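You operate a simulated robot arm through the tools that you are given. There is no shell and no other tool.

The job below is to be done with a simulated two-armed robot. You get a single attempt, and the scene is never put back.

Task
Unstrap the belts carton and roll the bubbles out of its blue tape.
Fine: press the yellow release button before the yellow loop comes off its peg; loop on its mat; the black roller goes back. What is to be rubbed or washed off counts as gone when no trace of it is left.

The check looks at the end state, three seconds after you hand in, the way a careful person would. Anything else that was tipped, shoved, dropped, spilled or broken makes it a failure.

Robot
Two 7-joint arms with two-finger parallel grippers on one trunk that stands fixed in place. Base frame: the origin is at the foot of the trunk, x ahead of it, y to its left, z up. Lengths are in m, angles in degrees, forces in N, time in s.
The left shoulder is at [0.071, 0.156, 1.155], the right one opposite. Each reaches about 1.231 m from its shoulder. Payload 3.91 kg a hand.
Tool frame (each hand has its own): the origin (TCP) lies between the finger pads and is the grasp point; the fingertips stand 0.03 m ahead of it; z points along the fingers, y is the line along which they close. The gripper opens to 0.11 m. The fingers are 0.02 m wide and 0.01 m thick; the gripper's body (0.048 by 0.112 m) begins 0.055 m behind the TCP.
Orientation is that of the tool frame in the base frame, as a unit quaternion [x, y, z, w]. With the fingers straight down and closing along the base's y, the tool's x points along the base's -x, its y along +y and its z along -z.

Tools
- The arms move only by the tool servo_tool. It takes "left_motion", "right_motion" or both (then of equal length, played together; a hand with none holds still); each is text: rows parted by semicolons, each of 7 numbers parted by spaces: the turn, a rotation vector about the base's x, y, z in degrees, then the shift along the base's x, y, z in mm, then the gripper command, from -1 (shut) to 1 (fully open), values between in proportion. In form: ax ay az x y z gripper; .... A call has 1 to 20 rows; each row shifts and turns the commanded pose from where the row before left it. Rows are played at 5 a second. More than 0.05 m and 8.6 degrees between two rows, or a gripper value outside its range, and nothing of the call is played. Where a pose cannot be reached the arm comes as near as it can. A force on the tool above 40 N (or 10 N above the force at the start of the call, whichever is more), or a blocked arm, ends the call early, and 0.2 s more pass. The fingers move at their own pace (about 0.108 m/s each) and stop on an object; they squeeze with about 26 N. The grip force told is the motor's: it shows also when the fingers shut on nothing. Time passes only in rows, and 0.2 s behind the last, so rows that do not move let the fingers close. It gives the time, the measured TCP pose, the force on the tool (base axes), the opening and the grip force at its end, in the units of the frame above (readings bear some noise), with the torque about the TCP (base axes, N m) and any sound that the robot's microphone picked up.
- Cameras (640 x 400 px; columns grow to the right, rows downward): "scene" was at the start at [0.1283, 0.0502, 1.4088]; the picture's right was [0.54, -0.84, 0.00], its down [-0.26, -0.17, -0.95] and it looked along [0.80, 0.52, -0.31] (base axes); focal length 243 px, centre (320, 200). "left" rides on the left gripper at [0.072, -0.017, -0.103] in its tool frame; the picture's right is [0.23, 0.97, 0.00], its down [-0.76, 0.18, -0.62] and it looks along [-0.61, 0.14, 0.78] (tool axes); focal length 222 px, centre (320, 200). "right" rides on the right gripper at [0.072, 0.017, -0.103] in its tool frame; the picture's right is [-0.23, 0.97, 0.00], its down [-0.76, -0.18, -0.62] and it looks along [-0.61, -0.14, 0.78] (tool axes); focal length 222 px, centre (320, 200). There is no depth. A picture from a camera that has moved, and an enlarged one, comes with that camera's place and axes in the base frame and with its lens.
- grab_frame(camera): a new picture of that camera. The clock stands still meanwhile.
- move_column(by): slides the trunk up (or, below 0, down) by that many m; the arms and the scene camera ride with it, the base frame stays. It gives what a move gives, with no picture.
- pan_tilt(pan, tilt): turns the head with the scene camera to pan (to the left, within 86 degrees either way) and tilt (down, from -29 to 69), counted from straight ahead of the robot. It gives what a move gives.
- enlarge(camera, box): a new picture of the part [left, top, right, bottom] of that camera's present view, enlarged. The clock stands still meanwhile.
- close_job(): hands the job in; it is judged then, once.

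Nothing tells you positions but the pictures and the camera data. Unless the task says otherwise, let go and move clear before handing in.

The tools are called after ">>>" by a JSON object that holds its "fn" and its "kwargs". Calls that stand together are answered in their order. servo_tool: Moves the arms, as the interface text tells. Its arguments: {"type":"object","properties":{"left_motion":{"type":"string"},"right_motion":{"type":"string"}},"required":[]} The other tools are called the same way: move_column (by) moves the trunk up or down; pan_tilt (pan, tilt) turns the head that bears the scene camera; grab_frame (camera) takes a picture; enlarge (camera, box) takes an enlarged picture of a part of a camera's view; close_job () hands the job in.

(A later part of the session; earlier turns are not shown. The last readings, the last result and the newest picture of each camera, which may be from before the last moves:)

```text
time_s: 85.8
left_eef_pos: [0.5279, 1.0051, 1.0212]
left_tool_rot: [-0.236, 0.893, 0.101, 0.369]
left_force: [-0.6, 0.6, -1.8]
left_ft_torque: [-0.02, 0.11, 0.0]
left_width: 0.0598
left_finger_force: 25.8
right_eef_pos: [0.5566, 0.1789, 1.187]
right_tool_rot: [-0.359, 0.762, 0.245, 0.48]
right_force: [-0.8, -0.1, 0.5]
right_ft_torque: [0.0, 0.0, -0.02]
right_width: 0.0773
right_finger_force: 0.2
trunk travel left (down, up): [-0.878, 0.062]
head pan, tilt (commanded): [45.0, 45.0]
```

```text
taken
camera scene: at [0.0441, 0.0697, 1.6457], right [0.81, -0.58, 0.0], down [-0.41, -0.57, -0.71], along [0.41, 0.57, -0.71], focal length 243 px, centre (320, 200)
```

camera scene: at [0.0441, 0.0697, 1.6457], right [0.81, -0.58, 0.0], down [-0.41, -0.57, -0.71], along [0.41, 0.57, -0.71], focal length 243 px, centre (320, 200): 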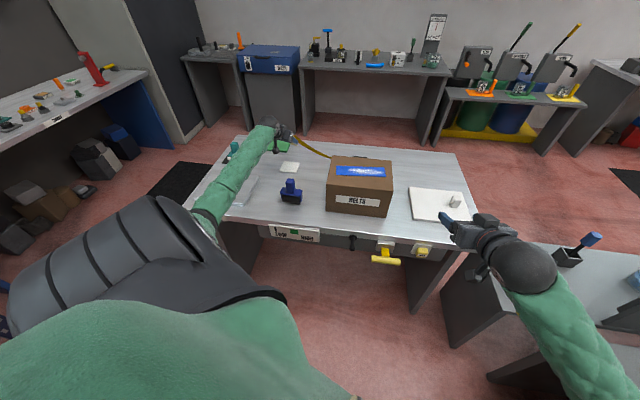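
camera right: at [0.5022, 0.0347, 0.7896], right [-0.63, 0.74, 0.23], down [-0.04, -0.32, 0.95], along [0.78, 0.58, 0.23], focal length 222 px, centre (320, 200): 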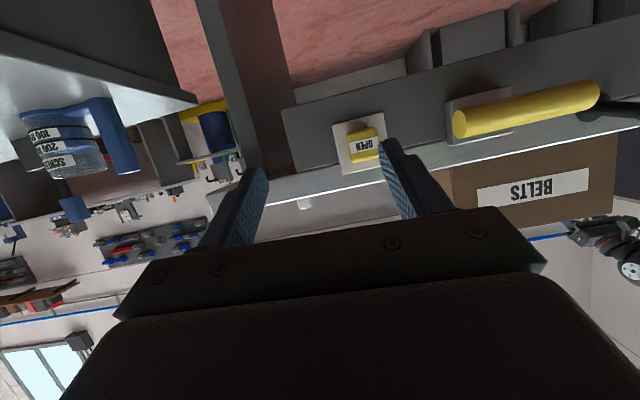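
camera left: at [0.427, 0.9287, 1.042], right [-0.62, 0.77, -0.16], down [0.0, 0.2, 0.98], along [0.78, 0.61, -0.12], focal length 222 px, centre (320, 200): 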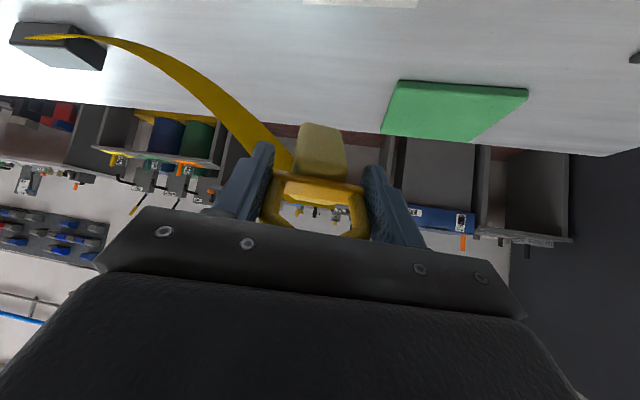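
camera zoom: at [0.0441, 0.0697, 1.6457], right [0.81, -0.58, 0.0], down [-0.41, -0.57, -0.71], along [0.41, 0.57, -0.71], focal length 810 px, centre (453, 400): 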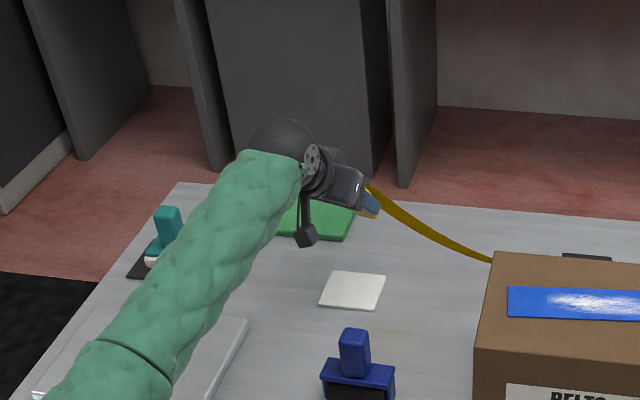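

The tab's tip is about 9 cm above the bench, just beyond the mat, the ring over the mat. I descend until the tip lightly touches.

>>> {"fn": "servo_tool", "kwargs": {"left_motion": "0 0 0 0 0 -30 -1;0 0 0 0 0 -30 -1;0 0 0 0 0 -20 -1;0 0 0 0 0 0 -1"}}

>>> {"fn": "grab_frame", "kwargs": {"camera": "left"}}

>>> {"fn": "enlarge", "kwargs": {"camera": "scene", "box": [240, 110, 340, 200]}}

```text
time_s: 86.8
left_eef_pos: [0.5276, 1.0049, 0.9397]
left_tool_rot: [-0.236, 0.893, 0.1, 0.369]
left_force: [-0.4, 0.4, -1.3]
left_ft_torque: [-0.04, 0.09, -0.01]
left_width: 0.0598
left_finger_force: 26.2
right_eef_pos: [0.5574, 0.1786, 1.1871]
right_tool_rot: [-0.36, 0.762, 0.245, 0.48]
right_force: [-0.1, -0.7, -0.4]
right_ft_torque: [0.01, -0.04, -0.02]
right_width: 0.0771
right_finger_force: 0.0
trunk travel left (down, up): [-0.878, 0.062]
head pan, tilt (commanded): [45.0, 45.0]
```

```text
taken
camera left: at [0.4272, 0.9297, 0.9609], right [-0.62, 0.77, -0.16], down [0.0, 0.2, 0.98], along [0.78, 0.61, -0.12], focal length 222 px, centre (320, 200)
```

left: 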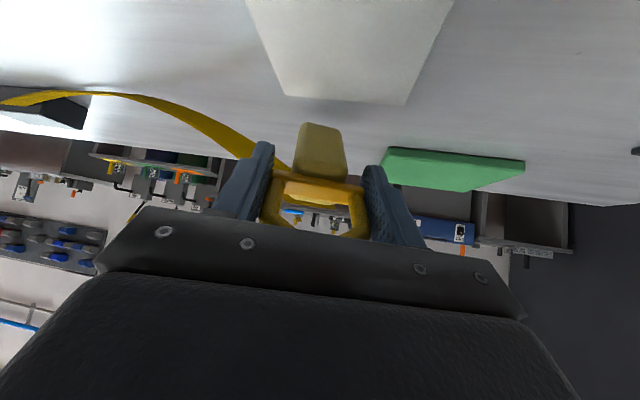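

```text
4.44 times, centred on (290, 155) of scene
camera zoom: at [0.0442, 0.07, 1.6456], right [0.81, -0.58, 0.0], down [-0.41, -0.57, -0.71], along [0.41, 0.57, -0.71], focal length 1080 px, centre (453, 400)
```

zoom: 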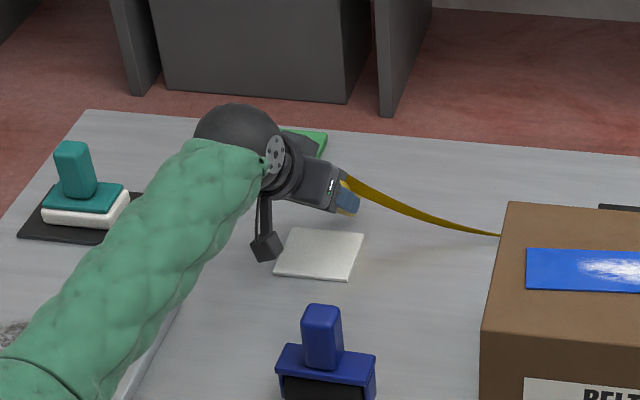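

>>> {"fn": "servo_tool", "kwargs": {"left_motion": "0 0 0 0 0 -5 -1;0 0 0 0 0 -5 -1;0 0 0 0 0 -4 -1;0 0 0 0 0 0 -1"}}

>>> {"fn": "servo_tool", "kwargs": {"left_motion": "0 0 0 0 0 -3 -1;0 0 0 0 0 0 -1"}}

>>> {"fn": "grab_frame", "kwargs": {"camera": "left"}}

```text
time_s: 87.8
left_eef_pos: [0.5274, 1.005, 0.9252]
left_tool_rot: [-0.236, 0.893, 0.099, 0.369]
left_force: [0.2, -0.4, -2.6]
left_ft_torque: [-0.04, 0.06, 0.0]
left_width: 0.0597
left_finger_force: 25.8
right_eef_pos: [0.557, 0.1797, 1.1887]
right_tool_rot: [-0.36, 0.762, 0.245, 0.479]
right_force: [0.1, -0.4, -0.4]
right_ft_torque: [-0.01, 0.0, 0.0]
right_width: 0.0769
right_finger_force: 0.0
trunk travel left (down, up): [-0.878, 0.062]
head pan, tilt (commanded): [45.0, 45.0]
```

```text
time_s: 88.4
left_eef_pos: [0.5274, 1.0043, 0.9253]
left_tool_rot: [-0.237, 0.893, 0.101, 0.37]
left_force: [1.4, 1.9, 5.8]
left_ft_torque: [0.18, -0.42, 0.06]
left_width: 0.0598
left_finger_force: 25.4
right_eef_pos: [0.5564, 0.1786, 1.1891]
right_tool_rot: [-0.36, 0.762, 0.245, 0.48]
right_force: [0.5, -0.4, -0.2]
right_ft_torque: [-0.01, 0.0, 0.01]
right_width: 0.0769
right_finger_force: 0.1
trunk travel left (down, up): [-0.878, 0.062]
head pan, tilt (commanded): [45.0, 45.0]
```

```text
taken
camera left: at [0.4273, 0.929, 0.9461], right [-0.62, 0.77, -0.16], down [0.0, 0.2, 0.98], along [0.78, 0.61, -0.12], focal length 222 px, centre (320, 200)
```

left: 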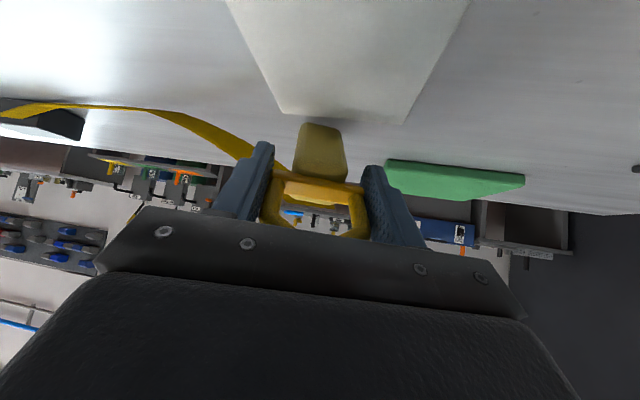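

The tip is on the bench just past the mat. I lower the loop flatter by pivoting the hand about the tip (45° → 35°).

>>> {"fn": "servo_tool", "kwargs": {"left_motion": "1.67 -2.88 0 -3 -1.7 -3.6 -1;1.67 -2.88 0 -3 -1.7 -4 -1;1.67 -2.88 0 -3 -1.7 -4 -1;0 0 0 0 0 0 -1"}}

>>> {"fn": "grab_frame", "kwargs": {"camera": "left"}}

>>> {"fn": "enlarge", "kwargs": {"camera": "scene", "box": [240, 110, 340, 200]}}

```text
time_s: 89.4
left_eef_pos: [0.5185, 0.9997, 0.9131]
left_tool_rot: [-0.227, 0.857, 0.122, 0.446]
left_force: [-2.1, -0.2, 10.4]
left_ft_torque: [0.25, -0.61, 0.06]
left_width: 0.0596
left_finger_force: 26.1
right_eef_pos: [0.5563, 0.1772, 1.1896]
right_tool_rot: [-0.36, 0.762, 0.245, 0.48]
right_force: [-0.1, 0.0, -0.7]
right_ft_torque: [0.01, 0.01, 0.0]
right_width: 0.0769
right_finger_force: 0.0
trunk travel left (down, up): [-0.878, 0.062]
head pan, tilt (commanded): [45.0, 45.0]
```

```text
taken
camera left: at [0.4158, 0.9225, 0.9125], right [-0.6, 0.78, -0.18], down [-0.15, 0.11, 0.98], along [0.79, 0.61, 0.05], focal length 222 px, centre (320, 200)
```

left: 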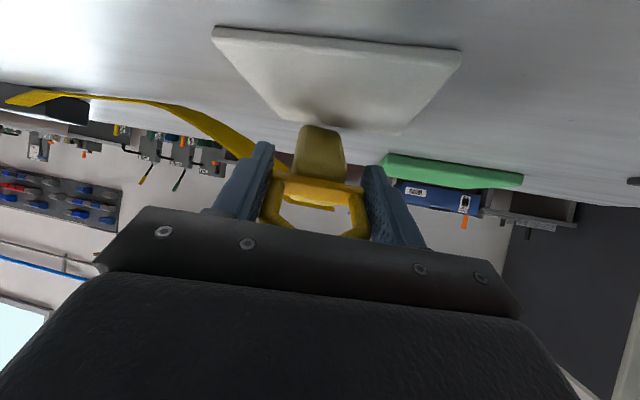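

```text
4.44 times, centred on (290, 155) of scene
camera zoom: at [0.0431, 0.0684, 1.6458], right [0.81, -0.58, 0.0], down [-0.41, -0.57, -0.71], along [0.41, 0.57, -0.71], focal length 1080 px, centre (453, 400)
```

zoom: 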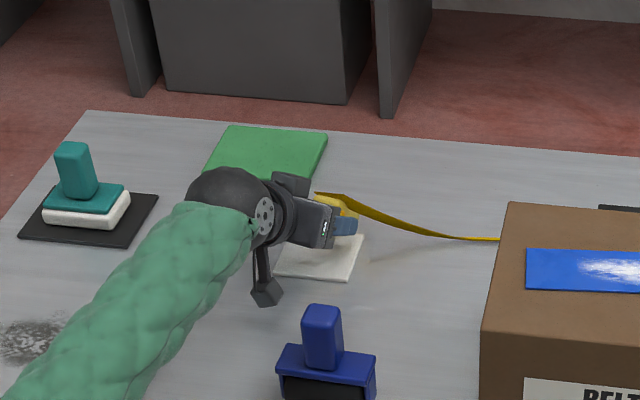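

The tip's contact is near the mat's far edge; shifting about 1 cm further out will centre the loop on the mat. I lift 4 mm, shift, and set down again.

>>> {"fn": "servo_tool", "kwargs": {"left_motion": "0 0 0 0 0 5 -1;0 0 0 8.7 5 0 -1;0 0 0 0 0 -4 -1;0 0 0 0 0 0 -1"}}

>>> {"fn": "grab_frame", "kwargs": {"camera": "left"}}

```text
time_s: 90.4
left_eef_pos: [0.5265, 1.0039, 0.9125]
left_tool_rot: [-0.227, 0.857, 0.122, 0.445]
left_force: [-0.3, -1.3, 3.4]
left_ft_torque: [-0.02, -0.13, -0.03]
left_width: 0.0597
left_finger_force: 26.0
right_eef_pos: [0.5572, 0.1777, 1.1887]
right_tool_rot: [-0.359, 0.762, 0.244, 0.48]
right_force: [-0.4, -0.1, 0.6]
right_ft_torque: [0.01, 0.02, 0.02]
right_width: 0.077
right_finger_force: 0.0
trunk travel left (down, up): [-0.878, 0.062]
head pan, tilt (commanded): [45.0, 45.0]
```

```text
taken
camera left: at [0.4255, 0.927, 0.9128], right [-0.6, 0.78, -0.18], down [-0.15, 0.11, 0.98], along [0.79, 0.61, 0.05], focal length 222 px, centre (320, 200)
```

left: 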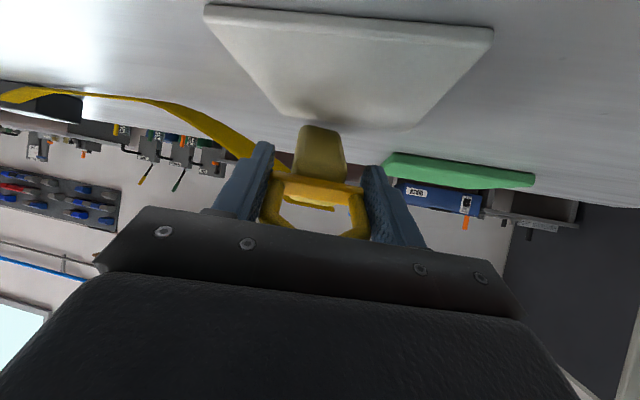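

Now I release the loop and let it lie down between the fingers.

>>> {"fn": "servo_tool", "kwargs": {"left_motion": "0 0 0 0 0 0 0.3;0 0 0 0 0 0 0.7;0 0 0 0 0 0 0.8;0 0 0 0 0 0 0.8"}}

>>> {"fn": "grab_frame", "kwargs": {"camera": "left"}}

>>> {"fn": "enlarge", "kwargs": {"camera": "scene", "box": [240, 110, 340, 200]}}

```text
time_s: 91.4
left_eef_pos: [0.5273, 1.0046, 0.9117]
left_tool_rot: [-0.226, 0.858, 0.12, 0.446]
left_force: [0.2, -0.2, 0.1]
left_ft_torque: [0.02, -0.01, 0.0]
left_width: 0.0991
left_finger_force: 0.2
right_eef_pos: [0.5569, 0.1784, 1.1882]
right_tool_rot: [-0.36, 0.762, 0.245, 0.479]
right_force: [-0.3, -0.4, 0.2]
right_ft_torque: [-0.04, 0.0, 0.03]
right_width: 0.077
right_finger_force: 0.0
trunk travel left (down, up): [-0.878, 0.062]
head pan, tilt (commanded): [45.0, 45.0]
```

```text
taken
camera left: at [0.4255, 0.9273, 0.9123], right [-0.6, 0.78, -0.18], down [-0.15, 0.11, 0.98], along [0.79, 0.61, 0.05], focal length 222 px, centre (320, 200)
```

left: 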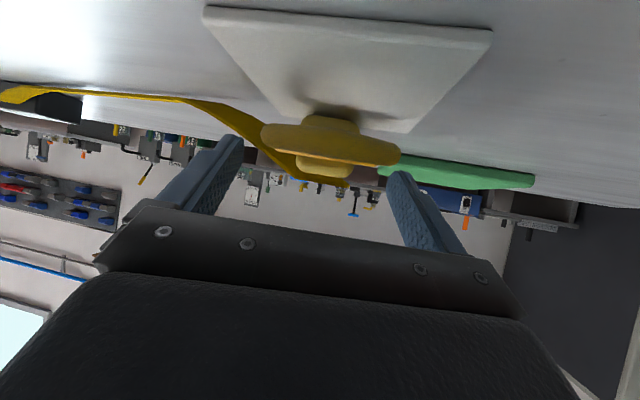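

```text
4.44 times, centred on (290, 155) of scene
camera zoom: at [0.0441, 0.0697, 1.6457], right [0.81, -0.58, 0.0], down [-0.41, -0.57, -0.71], along [0.41, 0.57, -0.71], focal length 1080 px, centre (453, 400)
```

zoom: 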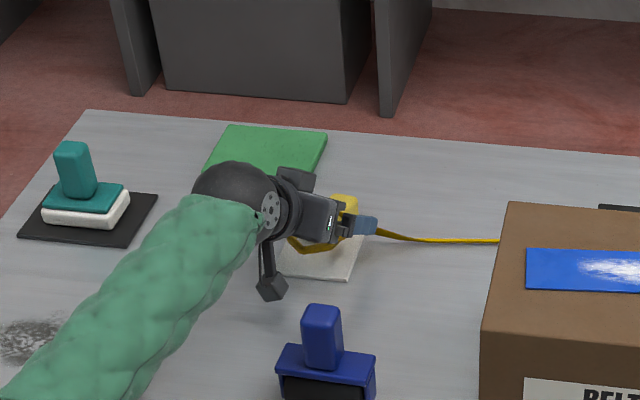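

The loop lies flat. I withdraw the left hand back and up, then look at the loop on its mat.

>>> {"fn": "servo_tool", "kwargs": {"left_motion": "0 0 0 -4 -2 10 0.8;0 0 0 -12 -7 18 0.8;0 0 0 -14 -8 25 0.8;0 0 0 -14 -8 35 0.8;0 0 0 -10 -5 40 0.8;0 0 0 0 0 45 0.8;0 0 0 0 0 45 0.8;0 0 0 0 0 45 0.8;0 0 0 0 0 0 0.8"}}

>>> {"fn": "enlarge", "kwargs": {"camera": "scene", "box": [240, 120, 340, 200]}}

>>> {"fn": "grab_frame", "kwargs": {"camera": "scene"}}

>>> {"fn": "grab_frame", "kwargs": {"camera": "left"}}

```text
time_s: 93.4
left_eef_pos: [0.4735, 0.9753, 1.1768]
left_tool_rot: [-0.227, 0.857, 0.121, 0.446]
left_force: [-0.5, 0.2, 0.4]
left_ft_torque: [0.01, 0.02, -0.03]
left_width: 0.099
left_finger_force: 0.1
right_eef_pos: [0.5563, 0.1786, 1.1884]
right_tool_rot: [-0.36, 0.762, 0.245, 0.479]
right_force: [-0.6, 0.4, -0.3]
right_ft_torque: [0.0, -0.01, 0.0]
right_width: 0.0771
right_finger_force: 0.0
trunk travel left (down, up): [-0.878, 0.062]
head pan, tilt (commanded): [45.0, 45.0]
```

```text
5.00 times, centred on (290, 160) of scene
camera zoom: at [0.0442, 0.0703, 1.6456], right [0.81, -0.58, 0.0], down [-0.41, -0.57, -0.71], along [0.41, 0.57, -0.71], focal length 1214 px, centre (470, 400)
```

zoom: 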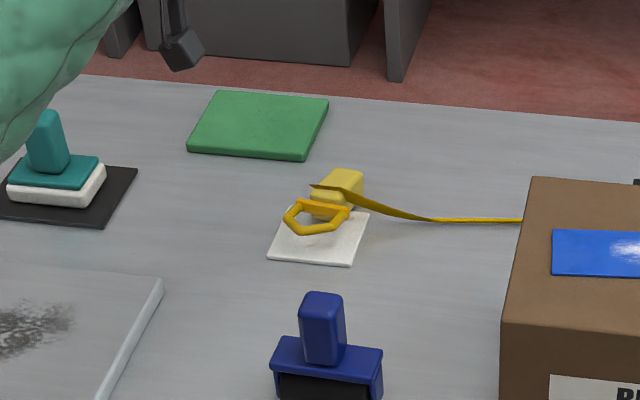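

```text
taken
camera scene: at [0.0442, 0.0703, 1.6456], right [0.81, -0.58, 0.0], down [-0.41, -0.57, -0.71], along [0.41, 0.57, -0.71], focal length 243 px, centre (320, 200)
```

scene: 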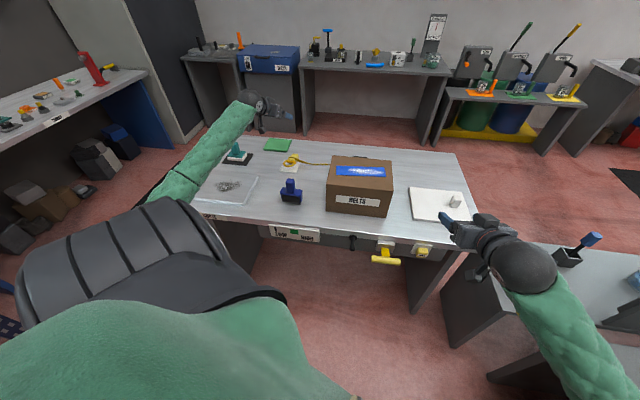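

```text
taken
camera left: at [0.3711, 0.898, 1.1763], right [-0.6, 0.78, -0.18], down [-0.15, 0.11, 0.98], along [0.79, 0.61, 0.05], focal length 222 px, centre (320, 200)
```

left: 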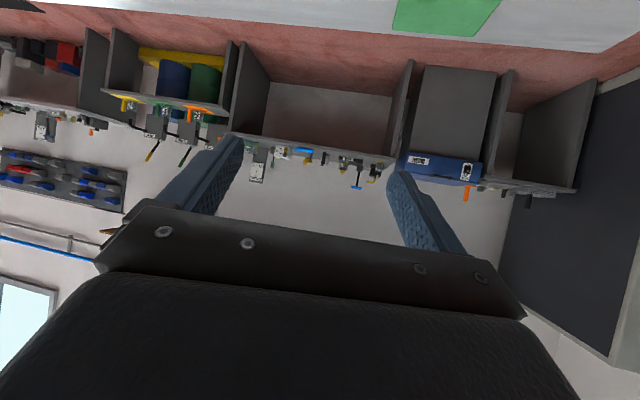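

>>> {"fn": "enlarge", "kwargs": {"camera": "scene", "box": [275, 145, 315, 175]}}

```text
13.33 times, centred on (295, 160) of scene
camera zoom: at [0.0442, 0.0703, 1.6456], right [0.81, -0.58, 0.0], down [-0.41, -0.57, -0.71], along [0.41, 0.57, -0.71], focal length 3238 px, centre (653, 733)
```

zoom: 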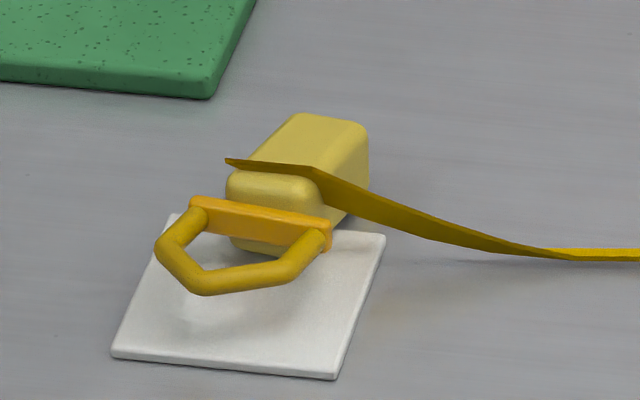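

The ring sits exactly over the mat's centre, but the thick tab hangs mostly off its far edge. I'll pick it up by the tab and shift it ~3 cm toward the front so the whole loop sits on the mat: first hover above the tab.

>>> {"fn": "servo_tool", "kwargs": {"left_motion": "-2.5 4.33 0 20 11.5 -30 0.36;-2.5 4.33 0 20 11.5 -30 0.36;0 0 0 20 11.5 -30 0.36;0 0 0 20 11.3 -30 0.36;0 0 0 0 0 -45 0.36;0 0 0 0 0 -45 0.36;0 0 0 0 0 -20 0.36;0 0 0 0 0 0 0.36"}}

>>> {"fn": "grab_frame", "kwargs": {"camera": "left"}}

>>> {"fn": "enlarge", "kwargs": {"camera": "scene", "box": [260, 125, 330, 180]}}

```text
time_s: 95.2
left_eef_pos: [0.5537, 1.0203, 0.9459]
left_tool_rot: [-0.237, 0.893, 0.101, 0.37]
left_force: [-0.1, -1.0, 0.0]
left_ft_torque: [0.0, 0.04, 0.0]
left_width: 0.0747
left_finger_force: 0.1
right_eef_pos: [0.5564, 0.1779, 1.1885]
right_tool_rot: [-0.36, 0.762, 0.245, 0.48]
right_force: [0.6, 0.6, 0.7]
right_ft_torque: [0.0, 0.0, 0.0]
right_width: 0.0771
right_finger_force: 0.1
trunk travel left (down, up): [-0.878, 0.062]
head pan, tilt (commanded): [45.0, 45.0]
```

```text
taken
camera left: at [0.4533, 0.9442, 0.9675], right [-0.62, 0.77, -0.16], down [0.0, 0.2, 0.98], along [0.78, 0.61, -0.12], focal length 222 px, centre (320, 200)
```

left: 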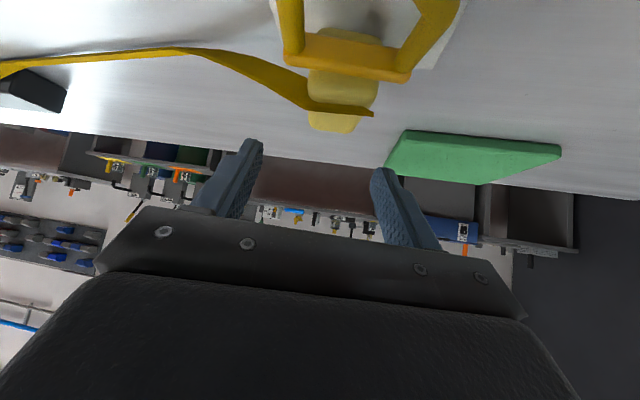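

```text
7.27 times, centred on (295, 152) of scene
camera zoom: at [0.0436, 0.0696, 1.6457], right [0.81, -0.58, 0.0], down [-0.41, -0.57, -0.71], along [0.41, 0.57, -0.71], focal length 1766 px, centre (502, 546)
```

zoom: 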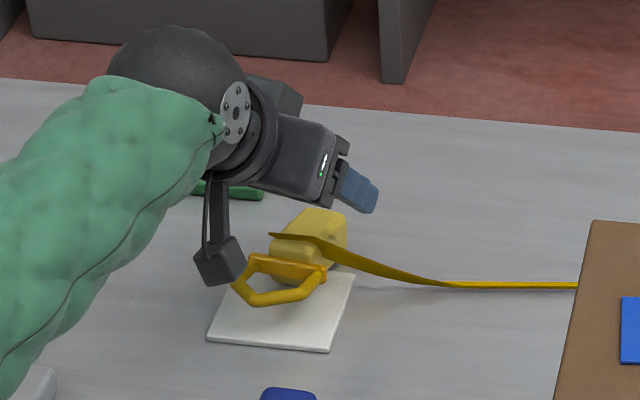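

>>> {"fn": "servo_tool", "kwargs": {"left_motion": "0 0 5 -3 5 -10 0.36;0 0 0 0 0 -20 0.36;0 0 0 0 0 -18 0.36;0 0 0 0 0 0 0.36"}}

>>> {"fn": "grab_frame", "kwargs": {"camera": "left"}}

>>> {"fn": "enlarge", "kwargs": {"camera": "scene", "box": [260, 125, 330, 180]}}

```text
time_s: 96.2
left_eef_pos: [0.5502, 1.0238, 0.8972]
left_tool_rot: [-0.274, 0.882, 0.116, 0.364]
left_force: [0.9, -0.4, -0.2]
left_ft_torque: [0.01, -0.02, 0.0]
left_width: 0.0748
left_finger_force: 0.1
right_eef_pos: [0.5567, 0.1772, 1.1889]
right_tool_rot: [-0.36, 0.762, 0.245, 0.479]
right_force: [0.0, -0.1, -0.1]
right_ft_torque: [-0.03, -0.03, 0.01]
right_width: 0.0771
right_finger_force: 0.1
trunk travel left (down, up): [-0.878, 0.062]
head pan, tilt (commanded): [45.0, 45.0]
```

```text
taken
camera left: at [0.4566, 0.9409, 0.9195], right [-0.69, 0.71, -0.16], down [-0.02, 0.2, 0.98], along [0.73, 0.68, -0.12], focal length 222 px, centre (320, 200)
```

left: 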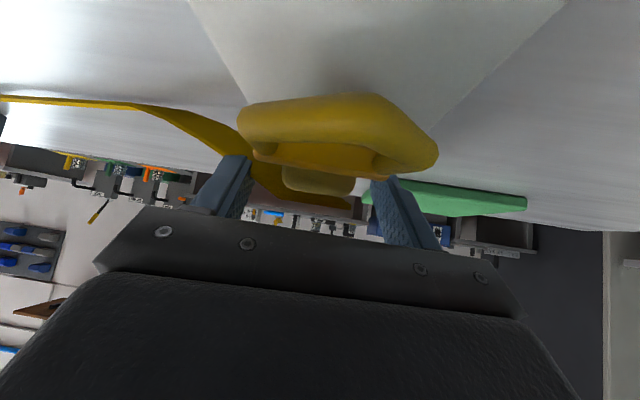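

```text
7.27 times, centred on (295, 152) of scene
camera zoom: at [0.0439, 0.0696, 1.6457], right [0.81, -0.58, 0.0], down [-0.41, -0.57, -0.71], along [0.41, 0.57, -0.71], focal length 1766 px, centre (502, 546)
```

zoom: 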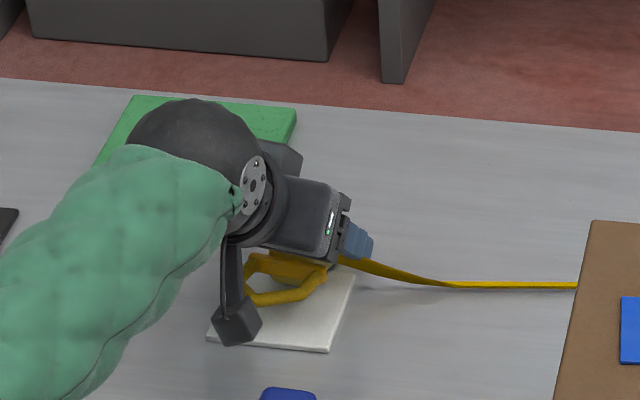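

>>> {"fn": "servo_tool", "kwargs": {"left_motion": "0 0 0 1 1 -6 0.36;0 0 0 1 1 -5 0.36;0 0 0 0 0 0 -0.6;0 0 0 0 0 0 -1;0 0 0 0 0 0 -1;0 0 0 0 0 0 -1"}}

>>> {"fn": "grab_frame", "kwargs": {"camera": "left"}}

```text
time_s: 97.6
left_eef_pos: [0.5545, 1.0277, 0.8892]
left_tool_rot: [-0.274, 0.882, 0.116, 0.365]
left_force: [3.7, -0.7, 7.7]
left_ft_torque: [-0.09, -0.3, 0.03]
left_width: 0.036
left_finger_force: 26.4
right_eef_pos: [0.5576, 0.1768, 1.189]
right_tool_rot: [-0.359, 0.762, 0.245, 0.479]
right_force: [-0.2, -0.1, 0.4]
right_ft_torque: [0.01, 0.0, 0.04]
right_width: 0.077
right_finger_force: 0.0
trunk travel left (down, up): [-0.878, 0.062]
head pan, tilt (commanded): [45.0, 45.0]
```

```text
taken
camera left: at [0.4594, 0.9428, 0.9097], right [-0.69, 0.71, -0.16], down [-0.02, 0.2, 0.98], along [0.73, 0.68, -0.12], focal length 222 px, centre (320, 200)
```

left: 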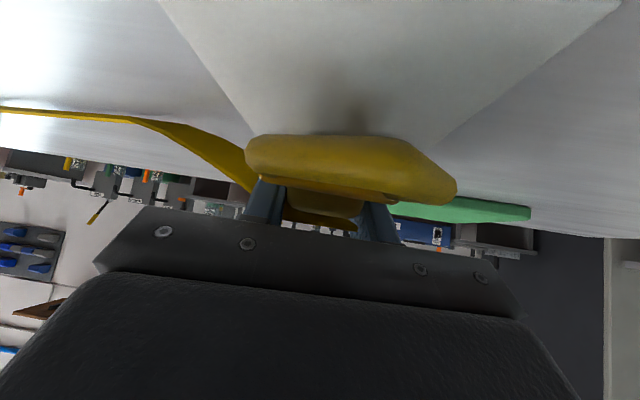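

The tab is gripped (3.6 cm). I lift 1.5 cm, move 3 cm toward the front, and lower it onto the mat.

>>> {"fn": "servo_tool", "kwargs": {"left_motion": "0 0 0 0 0 8 -1;0 0 0 0 0 8 -1;0 0 0 -9 -7 2 -1;0 0 0 -9 -7 0 -1;0 0 0 -7 -6 0 -1;0 0 0 0 0 0 -1"}}

>>> {"fn": "grab_frame", "kwargs": {"camera": "left"}}

>>> {"fn": "enlarge", "kwargs": {"camera": "scene", "box": [260, 125, 330, 180]}}

```text
time_s: 99.0
left_eef_pos: [0.5291, 1.0079, 0.9041]
left_tool_rot: [-0.274, 0.882, 0.116, 0.365]
left_force: [-0.3, -0.4, -2.0]
left_ft_torque: [-0.03, 0.0, -0.01]
left_width: 0.0356
left_finger_force: 25.8
right_eef_pos: [0.5567, 0.1774, 1.1874]
right_tool_rot: [-0.36, 0.762, 0.244, 0.479]
right_force: [0.8, -0.3, -0.4]
right_ft_torque: [-0.01, 0.06, -0.01]
right_width: 0.0769
right_finger_force: 0.1
trunk travel left (down, up): [-0.878, 0.062]
head pan, tilt (commanded): [45.0, 45.0]
```

```text
taken
camera left: at [0.4344, 0.9236, 0.9259], right [-0.69, 0.71, -0.16], down [-0.02, 0.2, 0.98], along [0.73, 0.68, -0.12], focal length 222 px, centre (320, 200)
```

left: 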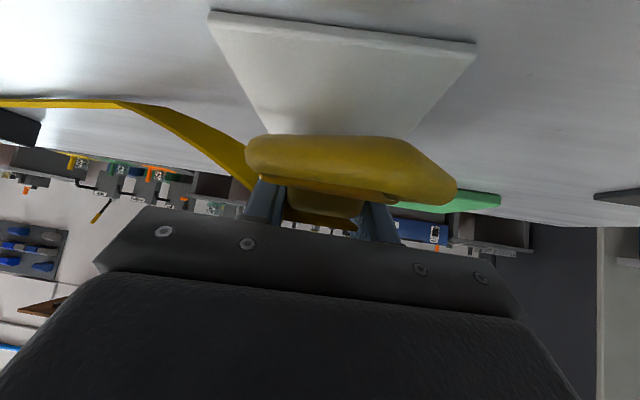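

```text
7.27 times, centred on (295, 152) of scene
camera zoom: at [0.0445, 0.0703, 1.6456], right [0.81, -0.58, 0.0], down [-0.41, -0.57, -0.71], along [0.41, 0.57, -0.71], focal length 1766 px, centre (502, 546)
```

zoom: 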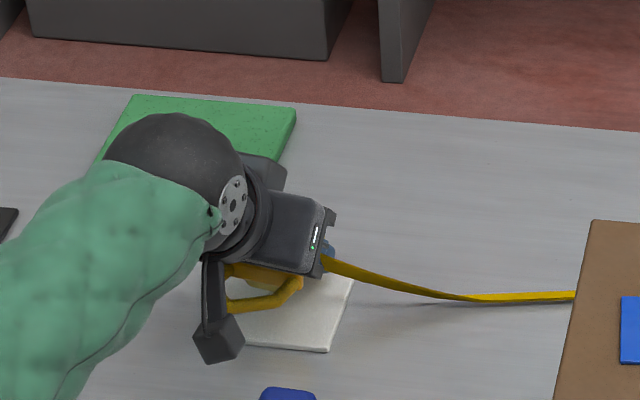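

>>> {"fn": "servo_tool", "kwargs": {"left_motion": "0 0 0 0 0 -6 -1;0 0 0 0 0 -5 -1;0 0 0 0 0 0 -1"}}

```text
time_s: 99.8
left_eef_pos: [0.5277, 1.0076, 0.8948]
left_tool_rot: [-0.275, 0.882, 0.117, 0.365]
left_force: [0.2, 1.7, 2.6]
left_ft_torque: [0.0, -0.09, 0.07]
left_width: 0.0357
left_finger_force: 26.2
right_eef_pos: [0.5563, 0.1781, 1.1889]
right_tool_rot: [-0.36, 0.762, 0.245, 0.48]
right_force: [0.3, 0.0, 0.6]
right_ft_torque: [0.03, -0.02, 0.01]
right_width: 0.077
right_finger_force: 0.0
trunk travel left (down, up): [-0.878, 0.062]
head pan, tilt (commanded): [45.0, 45.0]
```

The tab is resting on the mat. I open and withdraw along the fingers, then look.

>>> {"fn": "servo_tool", "kwargs": {"left_motion": "0 0 0 0 0 0 0.1;0 0 0 0 0 0 0.36;0 0 0 0 0 10 0.36;0 0 0 0 0 25 0.36;0 0 0 -5 -4 40 0.36;0 0 0 -10 -8 45 0.36;0 0 0 -10 -8 45 0.36;0 0 0 -10 -10 45 0.36;0 0 0 0 0 45 0.36;0 0 0 0 0 0 0.36"}}

>>> {"fn": "enlarge", "kwargs": {"camera": "scene", "box": [275, 145, 315, 175]}}

>>> {"fn": "grab_frame", "kwargs": {"camera": "scene"}}

```text
time_s: 102.0
left_eef_pos: [0.4937, 0.9776, 1.1494]
left_tool_rot: [-0.275, 0.882, 0.116, 0.366]
left_force: [-0.1, -0.3, -0.6]
left_ft_torque: [0.0, 0.01, -0.01]
left_width: 0.0747
left_finger_force: 0.1
right_eef_pos: [0.5573, 0.1784, 1.1887]
right_tool_rot: [-0.36, 0.763, 0.244, 0.479]
right_force: [0.4, 0.2, -0.2]
right_ft_torque: [-0.01, 0.0, 0.0]
right_width: 0.077
right_finger_force: 0.1
trunk travel left (down, up): [-0.878, 0.062]
head pan, tilt (commanded): [45.0, 45.0]
```

```text
13.33 times, centred on (295, 160) of scene
camera zoom: at [0.0441, 0.0703, 1.6456], right [0.81, -0.58, 0.0], down [-0.41, -0.57, -0.71], along [0.41, 0.57, -0.71], focal length 3238 px, centre (653, 733)
```

zoom: 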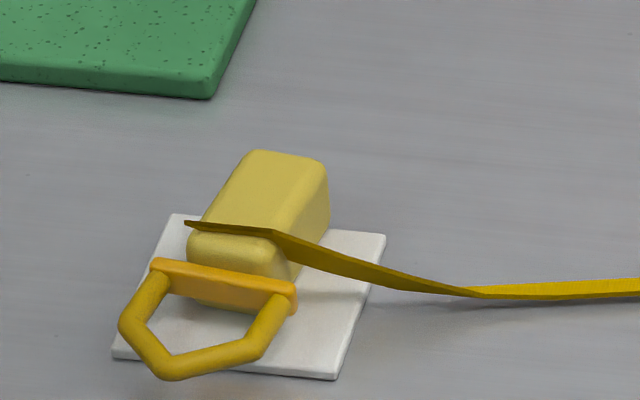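

```text
taken
camera scene: at [0.0441, 0.0703, 1.6456], right [0.81, -0.58, 0.0], down [-0.41, -0.57, -0.71], along [0.41, 0.57, -0.71], focal length 243 px, centre (320, 200)
```

scene: 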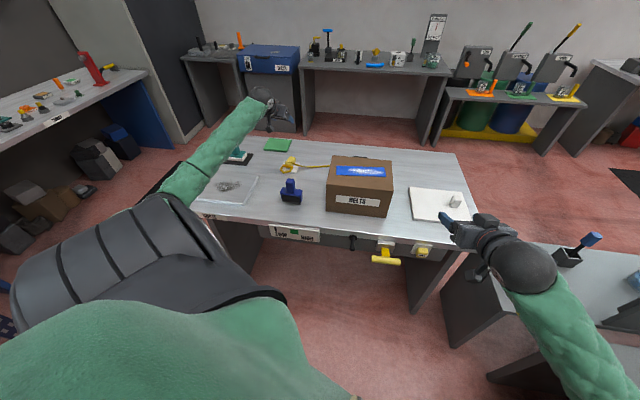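

The loop now rests on its mat. Next is the roller, standing at about (0.397, 0.776) with its handle up to z ≈ 0.978; I turn the left hand back to vertical (yawed 45°) and go above the roller.

>>> {"fn": "servo_tool", "kwargs": {"left_motion": "-4.853 5.762 1.642 -10 -20 10 0.36;-4.853 5.762 1.642 -16 -36 0 0.36;-4.853 5.762 1.642 -17 -36 0 0.36;-4.853 5.762 1.642 -17 -36 0 0.36;-4.853 5.762 1.642 -18 -36 0 0.36;-4.853 5.762 1.642 -18 -37 0 0.36;0 0 0 0 0 0 0.36"}}

>>> {"fn": "grab_frame", "kwargs": {"camera": "left"}}

>>> {"fn": "grab_frame", "kwargs": {"camera": "scene"}}

```text
time_s: 103.6
left_eef_pos: [0.396, 0.776, 1.1608]
left_tool_rot: [-0.383, 0.924, 0.001, -0.001]
left_force: [0.2, -0.2, -0.2]
left_ft_torque: [-0.04, 0.0, -0.02]
left_width: 0.075
left_finger_force: 0.0
right_eef_pos: [0.5575, 0.1777, 1.1877]
right_tool_rot: [-0.36, 0.762, 0.244, 0.48]
right_force: [-0.3, 0.5, 0.0]
right_ft_torque: [-0.04, 0.01, 0.01]
right_width: 0.077
right_finger_force: 0.0
trunk travel left (down, up): [-0.878, 0.062]
head pan, tilt (commanded): [45.0, 45.0]
```

```text
taken
camera left: at [0.3563, 0.7147, 1.2633], right [-0.85, 0.53, 0.0], down [0.42, 0.66, 0.62], along [0.33, 0.53, -0.78], focal length 222 px, centre (320, 200)
```

left: 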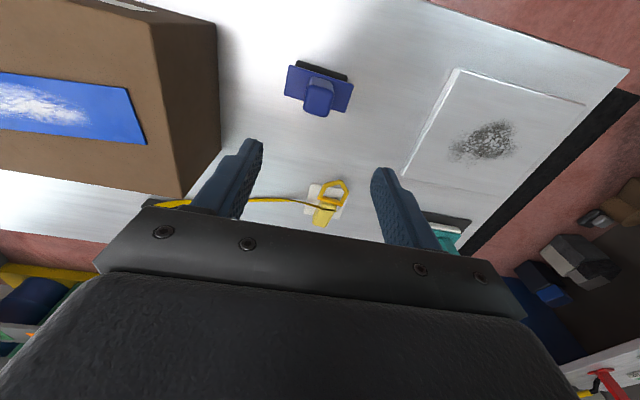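

```text
taken
camera scene: at [0.0441, 0.0701, 1.6456], right [0.81, -0.58, 0.0], down [-0.41, -0.57, -0.71], along [0.41, 0.57, -0.71], focal length 243 px, centre (320, 200)
```

scene: 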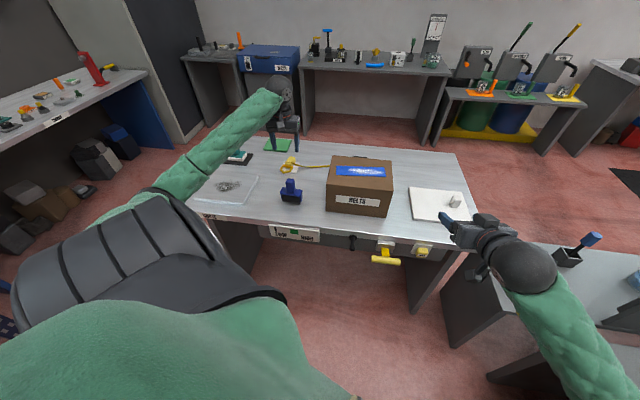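

>>> {"fn": "enlarge", "kwargs": {"camera": "left", "box": [270, 50, 370, 130]}}

>>> {"fn": "enlarge", "kwargs": {"camera": "left", "box": [290, 170, 370, 235]}}

>>> {"fn": "enlarge", "kwargs": {"camera": "scene", "box": [270, 170, 310, 210]}}

>>> {"fn": "enlarge", "kwargs": {"camera": "scene", "box": [320, 145, 400, 220]}}

```text
5.00 times, centred on (320, 90) of left
camera zoom: at [0.3563, 0.7147, 1.2633], right [-0.85, 0.53, 0.0], down [0.42, 0.66, 0.62], along [0.33, 0.53, -0.78], focal length 1111 px, centre (320, 750)
```

zoom: 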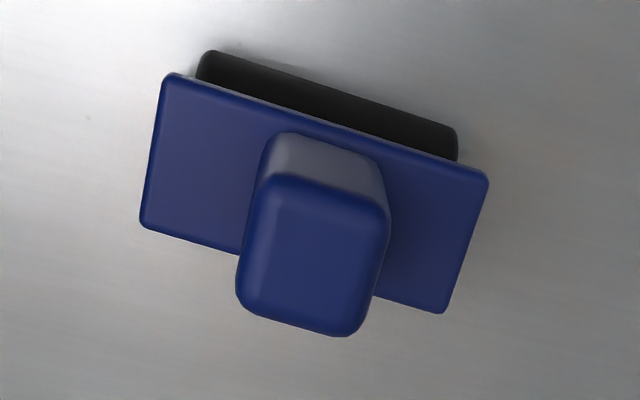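

```text
6.15 times, centred on (330, 202) of left
camera zoom: at [0.3563, 0.7147, 1.2633], right [-0.85, 0.53, 0.0], down [0.42, 0.66, 0.62], along [0.33, 0.53, -0.78], focal length 1367 px, centre (258, 185)
```

zoom: 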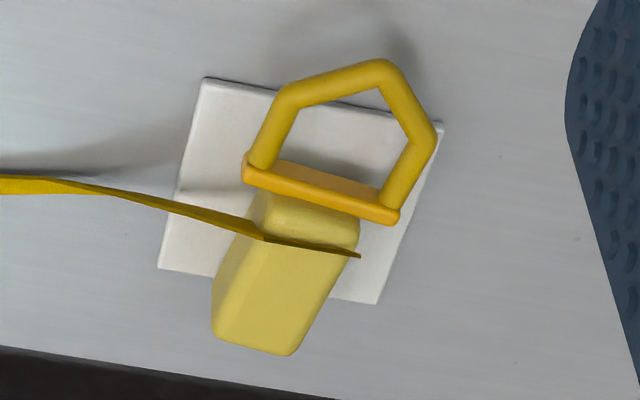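

```text
10.00 times, centred on (290, 190) of scene
camera zoom: at [0.0441, 0.0701, 1.6456], right [0.81, -0.58, 0.0], down [-0.41, -0.57, -0.71], along [0.41, 0.57, -0.71], focal length 2429 px, centre (620, 300)
```

zoom: 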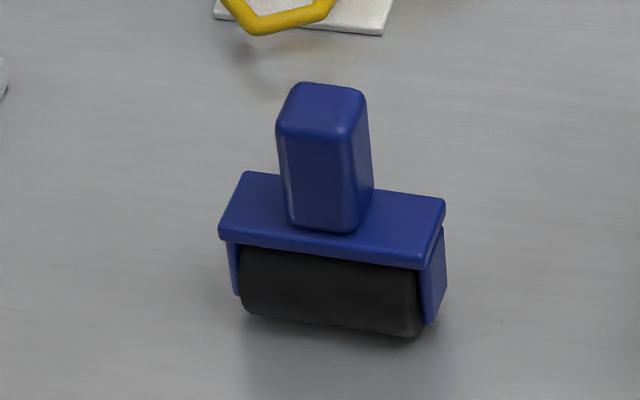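

```text
5.33 times, centred on (360, 182) of scene
camera zoom: at [0.0441, 0.0701, 1.6456], right [0.81, -0.58, 0.0], down [-0.41, -0.57, -0.71], along [0.41, 0.57, -0.71], focal length 1295 px, centre (107, 293)
```

zoom: 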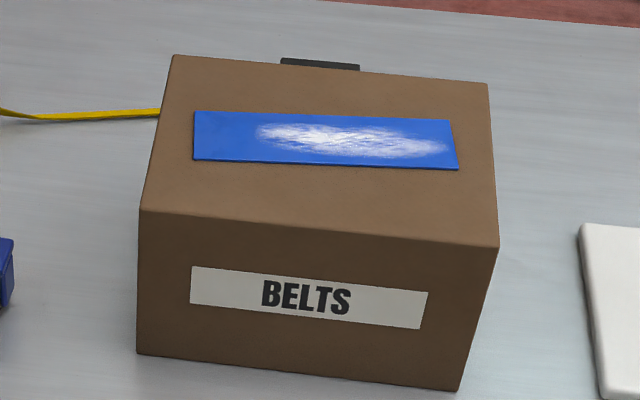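

I've got the roller's handle at (0.3965, 0.776), its axis at −47.5°, plate top z ≈ 0.917. I align the yaw, descend and grip the handle.

>>> {"fn": "servo_tool", "kwargs": {"left_motion": "0 0 -2.5 0.5 0 -40 0.36;0 0 0 0 0 -45 0.36;0 0 0 0 0 -45 0.36;0 0 0 0 0 -40 0.36;0 0 0 0 0 -25 0.36;0 0 0 0 0 -13 0.36;0 0 0 0 0 0 0.36"}}

>>> {"fn": "grab_frame", "kwargs": {"camera": "left"}}

>>> {"fn": "enlarge", "kwargs": {"camera": "scene", "box": [255, 140, 335, 215]}}

```text
time_s: 105.2
left_eef_pos: [0.3958, 0.7748, 0.9519]
left_tool_rot: [-0.362, 0.932, 0.001, -0.002]
left_force: [-0.4, -0.4, 3.0]
left_ft_torque: [-0.07, -0.09, -0.01]
left_width: 0.0748
left_finger_force: 0.0
right_eef_pos: [0.5569, 0.1779, 1.1886]
right_tool_rot: [-0.359, 0.762, 0.244, 0.48]
right_force: [-0.4, -0.1, -0.5]
right_ft_torque: [0.02, 0.0, 0.01]
right_width: 0.0768
right_finger_force: 0.1
trunk travel left (down, up): [-0.878, 0.062]
head pan, tilt (commanded): [45.0, 45.0]
```

```text
taken
camera left: at [0.354, 0.7151, 1.0548], right [-0.82, 0.57, 0.0], down [0.44, 0.65, 0.62], along [0.35, 0.51, -0.78], focal length 222 px, centre (320, 200)
```

left: 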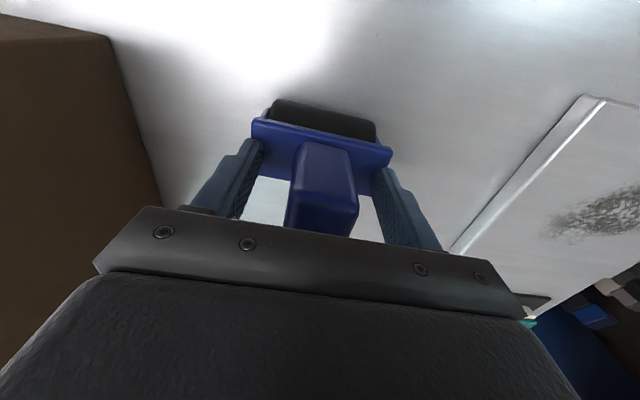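

```text
5.33 times, centred on (295, 178) of scene
camera zoom: at [0.0439, 0.0695, 1.6457], right [0.81, -0.58, 0.0], down [-0.41, -0.57, -0.71], along [0.41, 0.57, -0.71], focal length 1295 px, centre (453, 320)
```

zoom: 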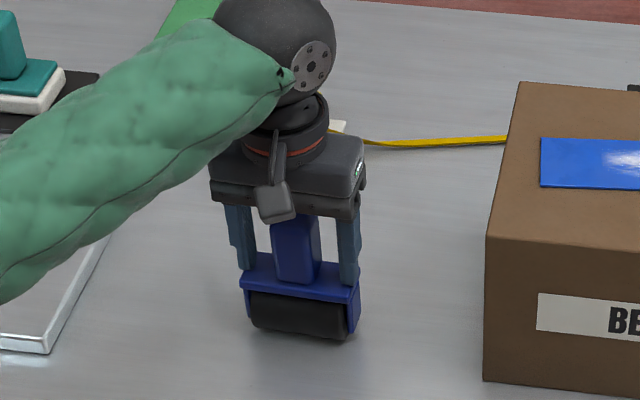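

The fingers straddle the handle, tips just touching the plate. I close on the handle.

>>> {"fn": "servo_tool", "kwargs": {"left_motion": "0 0 0 0 0 2 0.36;0 0 0 0 0 0 -0.5;0 0 0 0 0 0 -1;0 0 0 0 0 0 -1;0 0 0 0 0 0 -1"}}

>>> {"fn": "grab_frame", "kwargs": {"camera": "left"}}

```text
time_s: 106.4
left_eef_pos: [0.3969, 0.7766, 0.9525]
left_tool_rot: [-0.362, 0.932, 0.001, -0.001]
left_force: [1.2, -0.1, -0.1]
left_ft_torque: [-0.13, -0.07, 0.0]
left_width: 0.0336
left_finger_force: 25.8
right_eef_pos: [0.5559, 0.1786, 1.1876]
right_tool_rot: [-0.36, 0.762, 0.244, 0.479]
right_force: [0.8, -0.2, 0.4]
right_ft_torque: [0.0, -0.04, 0.0]
right_width: 0.0769
right_finger_force: 0.0
trunk travel left (down, up): [-0.878, 0.062]
head pan, tilt (commanded): [45.0, 45.0]
```

```text
taken
camera left: at [0.3542, 0.7153, 1.0564], right [-0.82, 0.57, 0.0], down [0.44, 0.65, 0.62], along [0.35, 0.51, -0.78], focal length 222 px, centre (320, 200)
```

left: 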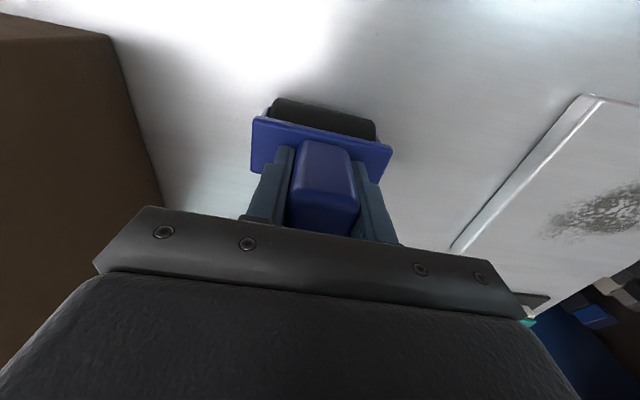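

The roller is gripped (its return pose: TCP (0.397, 0.777, 0.9525)). I lift it to z ≈ 1.2 and turn it by −82° while moving over the tape's left end, so that it rolls along the tape.

>>> {"fn": "servo_tool", "kwargs": {"left_motion": "0 0 0 0 0 20 -1;0 0 0 0 0 45 -1;0 0 0 0 0 45 -1;0 0 0 0 0 45 -1;0 0 0 0 0 45 -1;0 0 0 0 0 45 -1;0 0 -7.5 0 0 0 -1;0 0 -7.5 0 0 0 -1;0 0 -7.5 0 0 0 -1;0 0 0 0 0 0 -1"}}

>>> {"fn": "grab_frame", "kwargs": {"camera": "scene"}}

```text
time_s: 108.6
left_eef_pos: [0.3982, 0.7774, 1.1975]
left_tool_rot: [-0.173, 0.985, 0.0, -0.001]
left_force: [-0.3, 0.0, -3.3]
left_ft_torque: [0.03, 0.02, 0.01]
left_width: 0.034
left_finger_force: 25.3
right_eef_pos: [0.5577, 0.1794, 1.1881]
right_tool_rot: [-0.36, 0.762, 0.245, 0.479]
right_force: [-0.6, 0.5, 0.1]
right_ft_torque: [-0.03, -0.01, 0.01]
right_width: 0.0769
right_finger_force: 0.0
trunk travel left (down, up): [-0.878, 0.062]
head pan, tilt (commanded): [45.0, 45.0]
```

```text
taken
camera scene: at [0.0444, 0.0705, 1.6456], right [0.81, -0.58, 0.0], down [-0.41, -0.57, -0.71], along [0.41, 0.57, -0.71], focal length 243 px, centre (320, 200)
```

scene: 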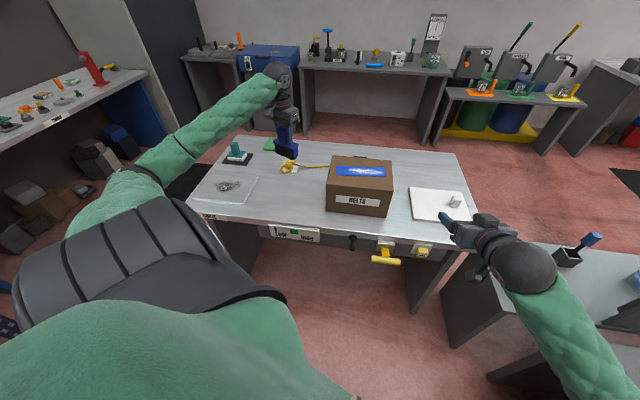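

>>> {"fn": "servo_tool", "kwargs": {"left_motion": "0 0 -7.43 22.4 -12.5 0 -1;0 0 -7.43 22.4 -12.5 0 -1;0 0 -7.43 22.4 -12.5 0 -1;0 0 -7.43 22.4 -12.5 0 -1;0 0 -7.43 22.4 -12.5 0 -1;0 0 -7.43 22.4 -12.5 0 -1;0 0 -7.43 22.4 -12.5 0 -1;0 0 -7.43 22.4 -12.5 0 -1;0 0 0 0 0 0 -1"}}

>>> {"fn": "grab_frame", "kwargs": {"camera": "scene"}}

>>> {"fn": "grab_frame", "kwargs": {"camera": "left"}}

```text
time_s: 110.6
left_eef_pos: [0.5764, 0.6764, 1.1977]
left_tool_rot: [0.338, 0.941, 0.0, -0.001]
left_force: [0.1, -0.5, -4.1]
left_ft_torque: [-0.01, -0.05, -0.01]
left_width: 0.0339
left_finger_force: 26.1
right_eef_pos: [0.5562, 0.1796, 1.1883]
right_tool_rot: [-0.36, 0.762, 0.244, 0.48]
right_force: [0.4, 0.0, 0.0]
right_ft_torque: [-0.01, -0.02, -0.03]
right_width: 0.0769
right_finger_force: 0.0
trunk travel left (down, up): [-0.878, 0.062]
head pan, tilt (commanded): [45.0, 45.0]
```

```text
taken
camera scene: at [0.0436, 0.0705, 1.6457], right [0.81, -0.58, 0.0], down [-0.41, -0.57, -0.71], along [0.41, 0.57, -0.71], focal length 243 px, centre (320, 200)
```

scene: 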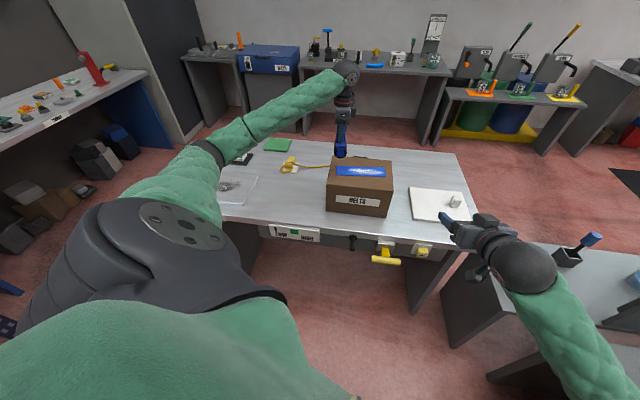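

```text
taken
camera left: at [0.5086, 0.7099, 1.3005], right [0.44, 0.9, 0.0], down [0.7, -0.35, 0.62], along [0.56, -0.28, -0.78], focal length 222 px, centre (320, 200)
```

left: 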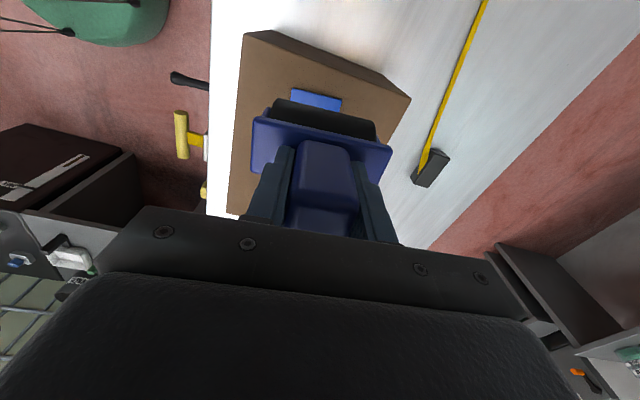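

The roller hangs right over the tape's left end. I descend until it presses on the tape, watching the force.

>>> {"fn": "servo_tool", "kwargs": {"left_motion": "0 0 0 0 0 -40 -1;0 0 0 0 0 -35 -1;0 0 0 0 0 -6 -1;0 0 0 0 0 0 -1"}}

>>> {"fn": "enlarge", "kwargs": {"camera": "scene", "box": [310, 120, 410, 220]}}

```text
time_s: 111.6
left_eef_pos: [0.5753, 0.677, 1.1165]
left_tool_rot: [0.339, 0.941, 0.0, -0.001]
left_force: [0.3, -0.6, -1.8]
left_ft_torque: [-0.04, -0.02, -0.02]
left_width: 0.034
left_finger_force: 25.9
right_eef_pos: [0.5568, 0.1776, 1.1874]
right_tool_rot: [-0.36, 0.762, 0.245, 0.479]
right_force: [-0.6, 0.2, 0.8]
right_ft_torque: [0.0, -0.01, -0.03]
right_width: 0.0772
right_finger_force: 0.0
trunk travel left (down, up): [-0.878, 0.062]
head pan, tilt (commanded): [45.0, 45.0]
```

```text
4.00 times, centred on (360, 170) of scene
camera zoom: at [0.0444, 0.0702, 1.6456], right [0.81, -0.58, 0.0], down [-0.41, -0.57, -0.71], along [0.41, 0.57, -0.71], focal length 972 px, centre (160, 320)
```

zoom: 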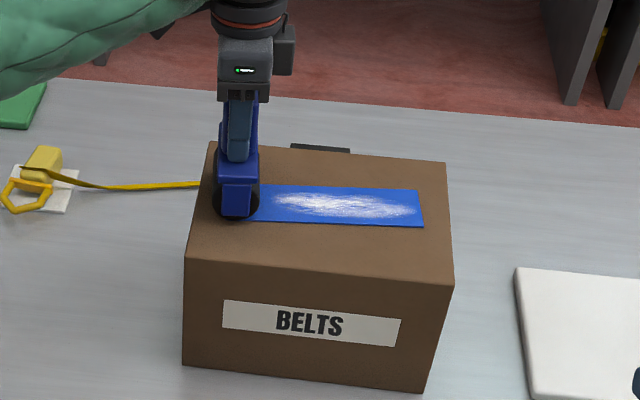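

>>> {"fn": "servo_tool", "kwargs": {"left_motion": "0 0 0 0 0 -3 -1;0 0 0 0 0 -2 -1;0 0 0 0 0 -2 -1;0 0 0 0 0 0 -1"}}

```text
time_s: 112.6
left_eef_pos: [0.5754, 0.6752, 1.1137]
left_tool_rot: [0.337, 0.942, 0.002, 0.001]
left_force: [2.0, 4.0, 32.8]
left_ft_torque: [-0.07, 0.05, 0.03]
left_width: 0.034
left_finger_force: 26.3
right_eef_pos: [0.5553, 0.1771, 1.1897]
right_tool_rot: [-0.36, 0.762, 0.245, 0.48]
right_force: [0.3, -0.7, -0.2]
right_ft_torque: [-0.01, -0.01, -0.05]
right_width: 0.0772
right_finger_force: 0.1
trunk travel left (down, up): [-0.878, 0.062]
head pan, tilt (commanded): [45.0, 45.0]
```

The roller presses with about 33 N. I ease off 2 mm (≈18–20 N) and roll along the tape to the right end.

>>> {"fn": "servo_tool", "kwargs": {"left_motion": "0 0 0 0 0 2 -1;0 0 0 7.7 -6.3 0 -1;0 0 0 7.7 -6.3 0 -1;0 0 0 7.7 -6.3 0 -1;0 0 0 7.7 -6.3 0 -1;0 0 0 7.7 -6.3 0 -1;0 0 0 0 0 0 -1"}}

>>> {"fn": "enlarge", "kwargs": {"camera": "scene", "box": [310, 120, 410, 220]}}

```text
time_s: 114.2
left_eef_pos: [0.6128, 0.6424, 1.1133]
left_tool_rot: [0.338, 0.941, 0.002, 0.001]
left_force: [-5.5, 3.1, 26.9]
left_ft_torque: [0.04, 0.6, -0.02]
left_width: 0.0336
left_finger_force: 25.8
right_eef_pos: [0.5545, 0.1773, 1.1891]
right_tool_rot: [-0.36, 0.761, 0.245, 0.48]
right_force: [-0.1, 0.8, 0.2]
right_ft_torque: [-0.02, -0.03, -0.03]
right_width: 0.0768
right_finger_force: 0.0
trunk travel left (down, up): [-0.878, 0.062]
head pan, tilt (commanded): [45.0, 45.0]
```

```text
4.00 times, centred on (360, 170) of scene
camera zoom: at [0.0414, 0.0681, 1.6459], right [0.81, -0.58, 0.0], down [-0.41, -0.57, -0.71], along [0.41, 0.57, -0.71], focal length 972 px, centre (160, 320)
```

zoom: 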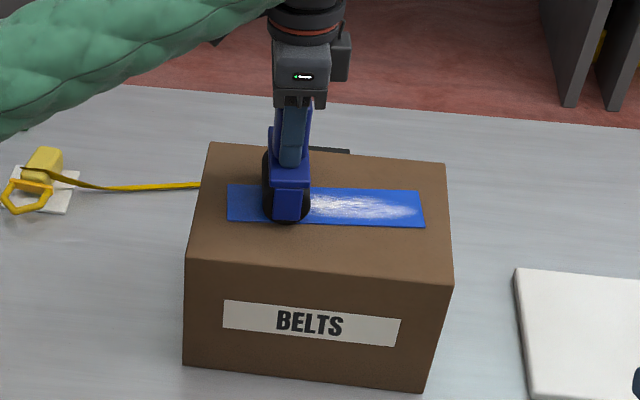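

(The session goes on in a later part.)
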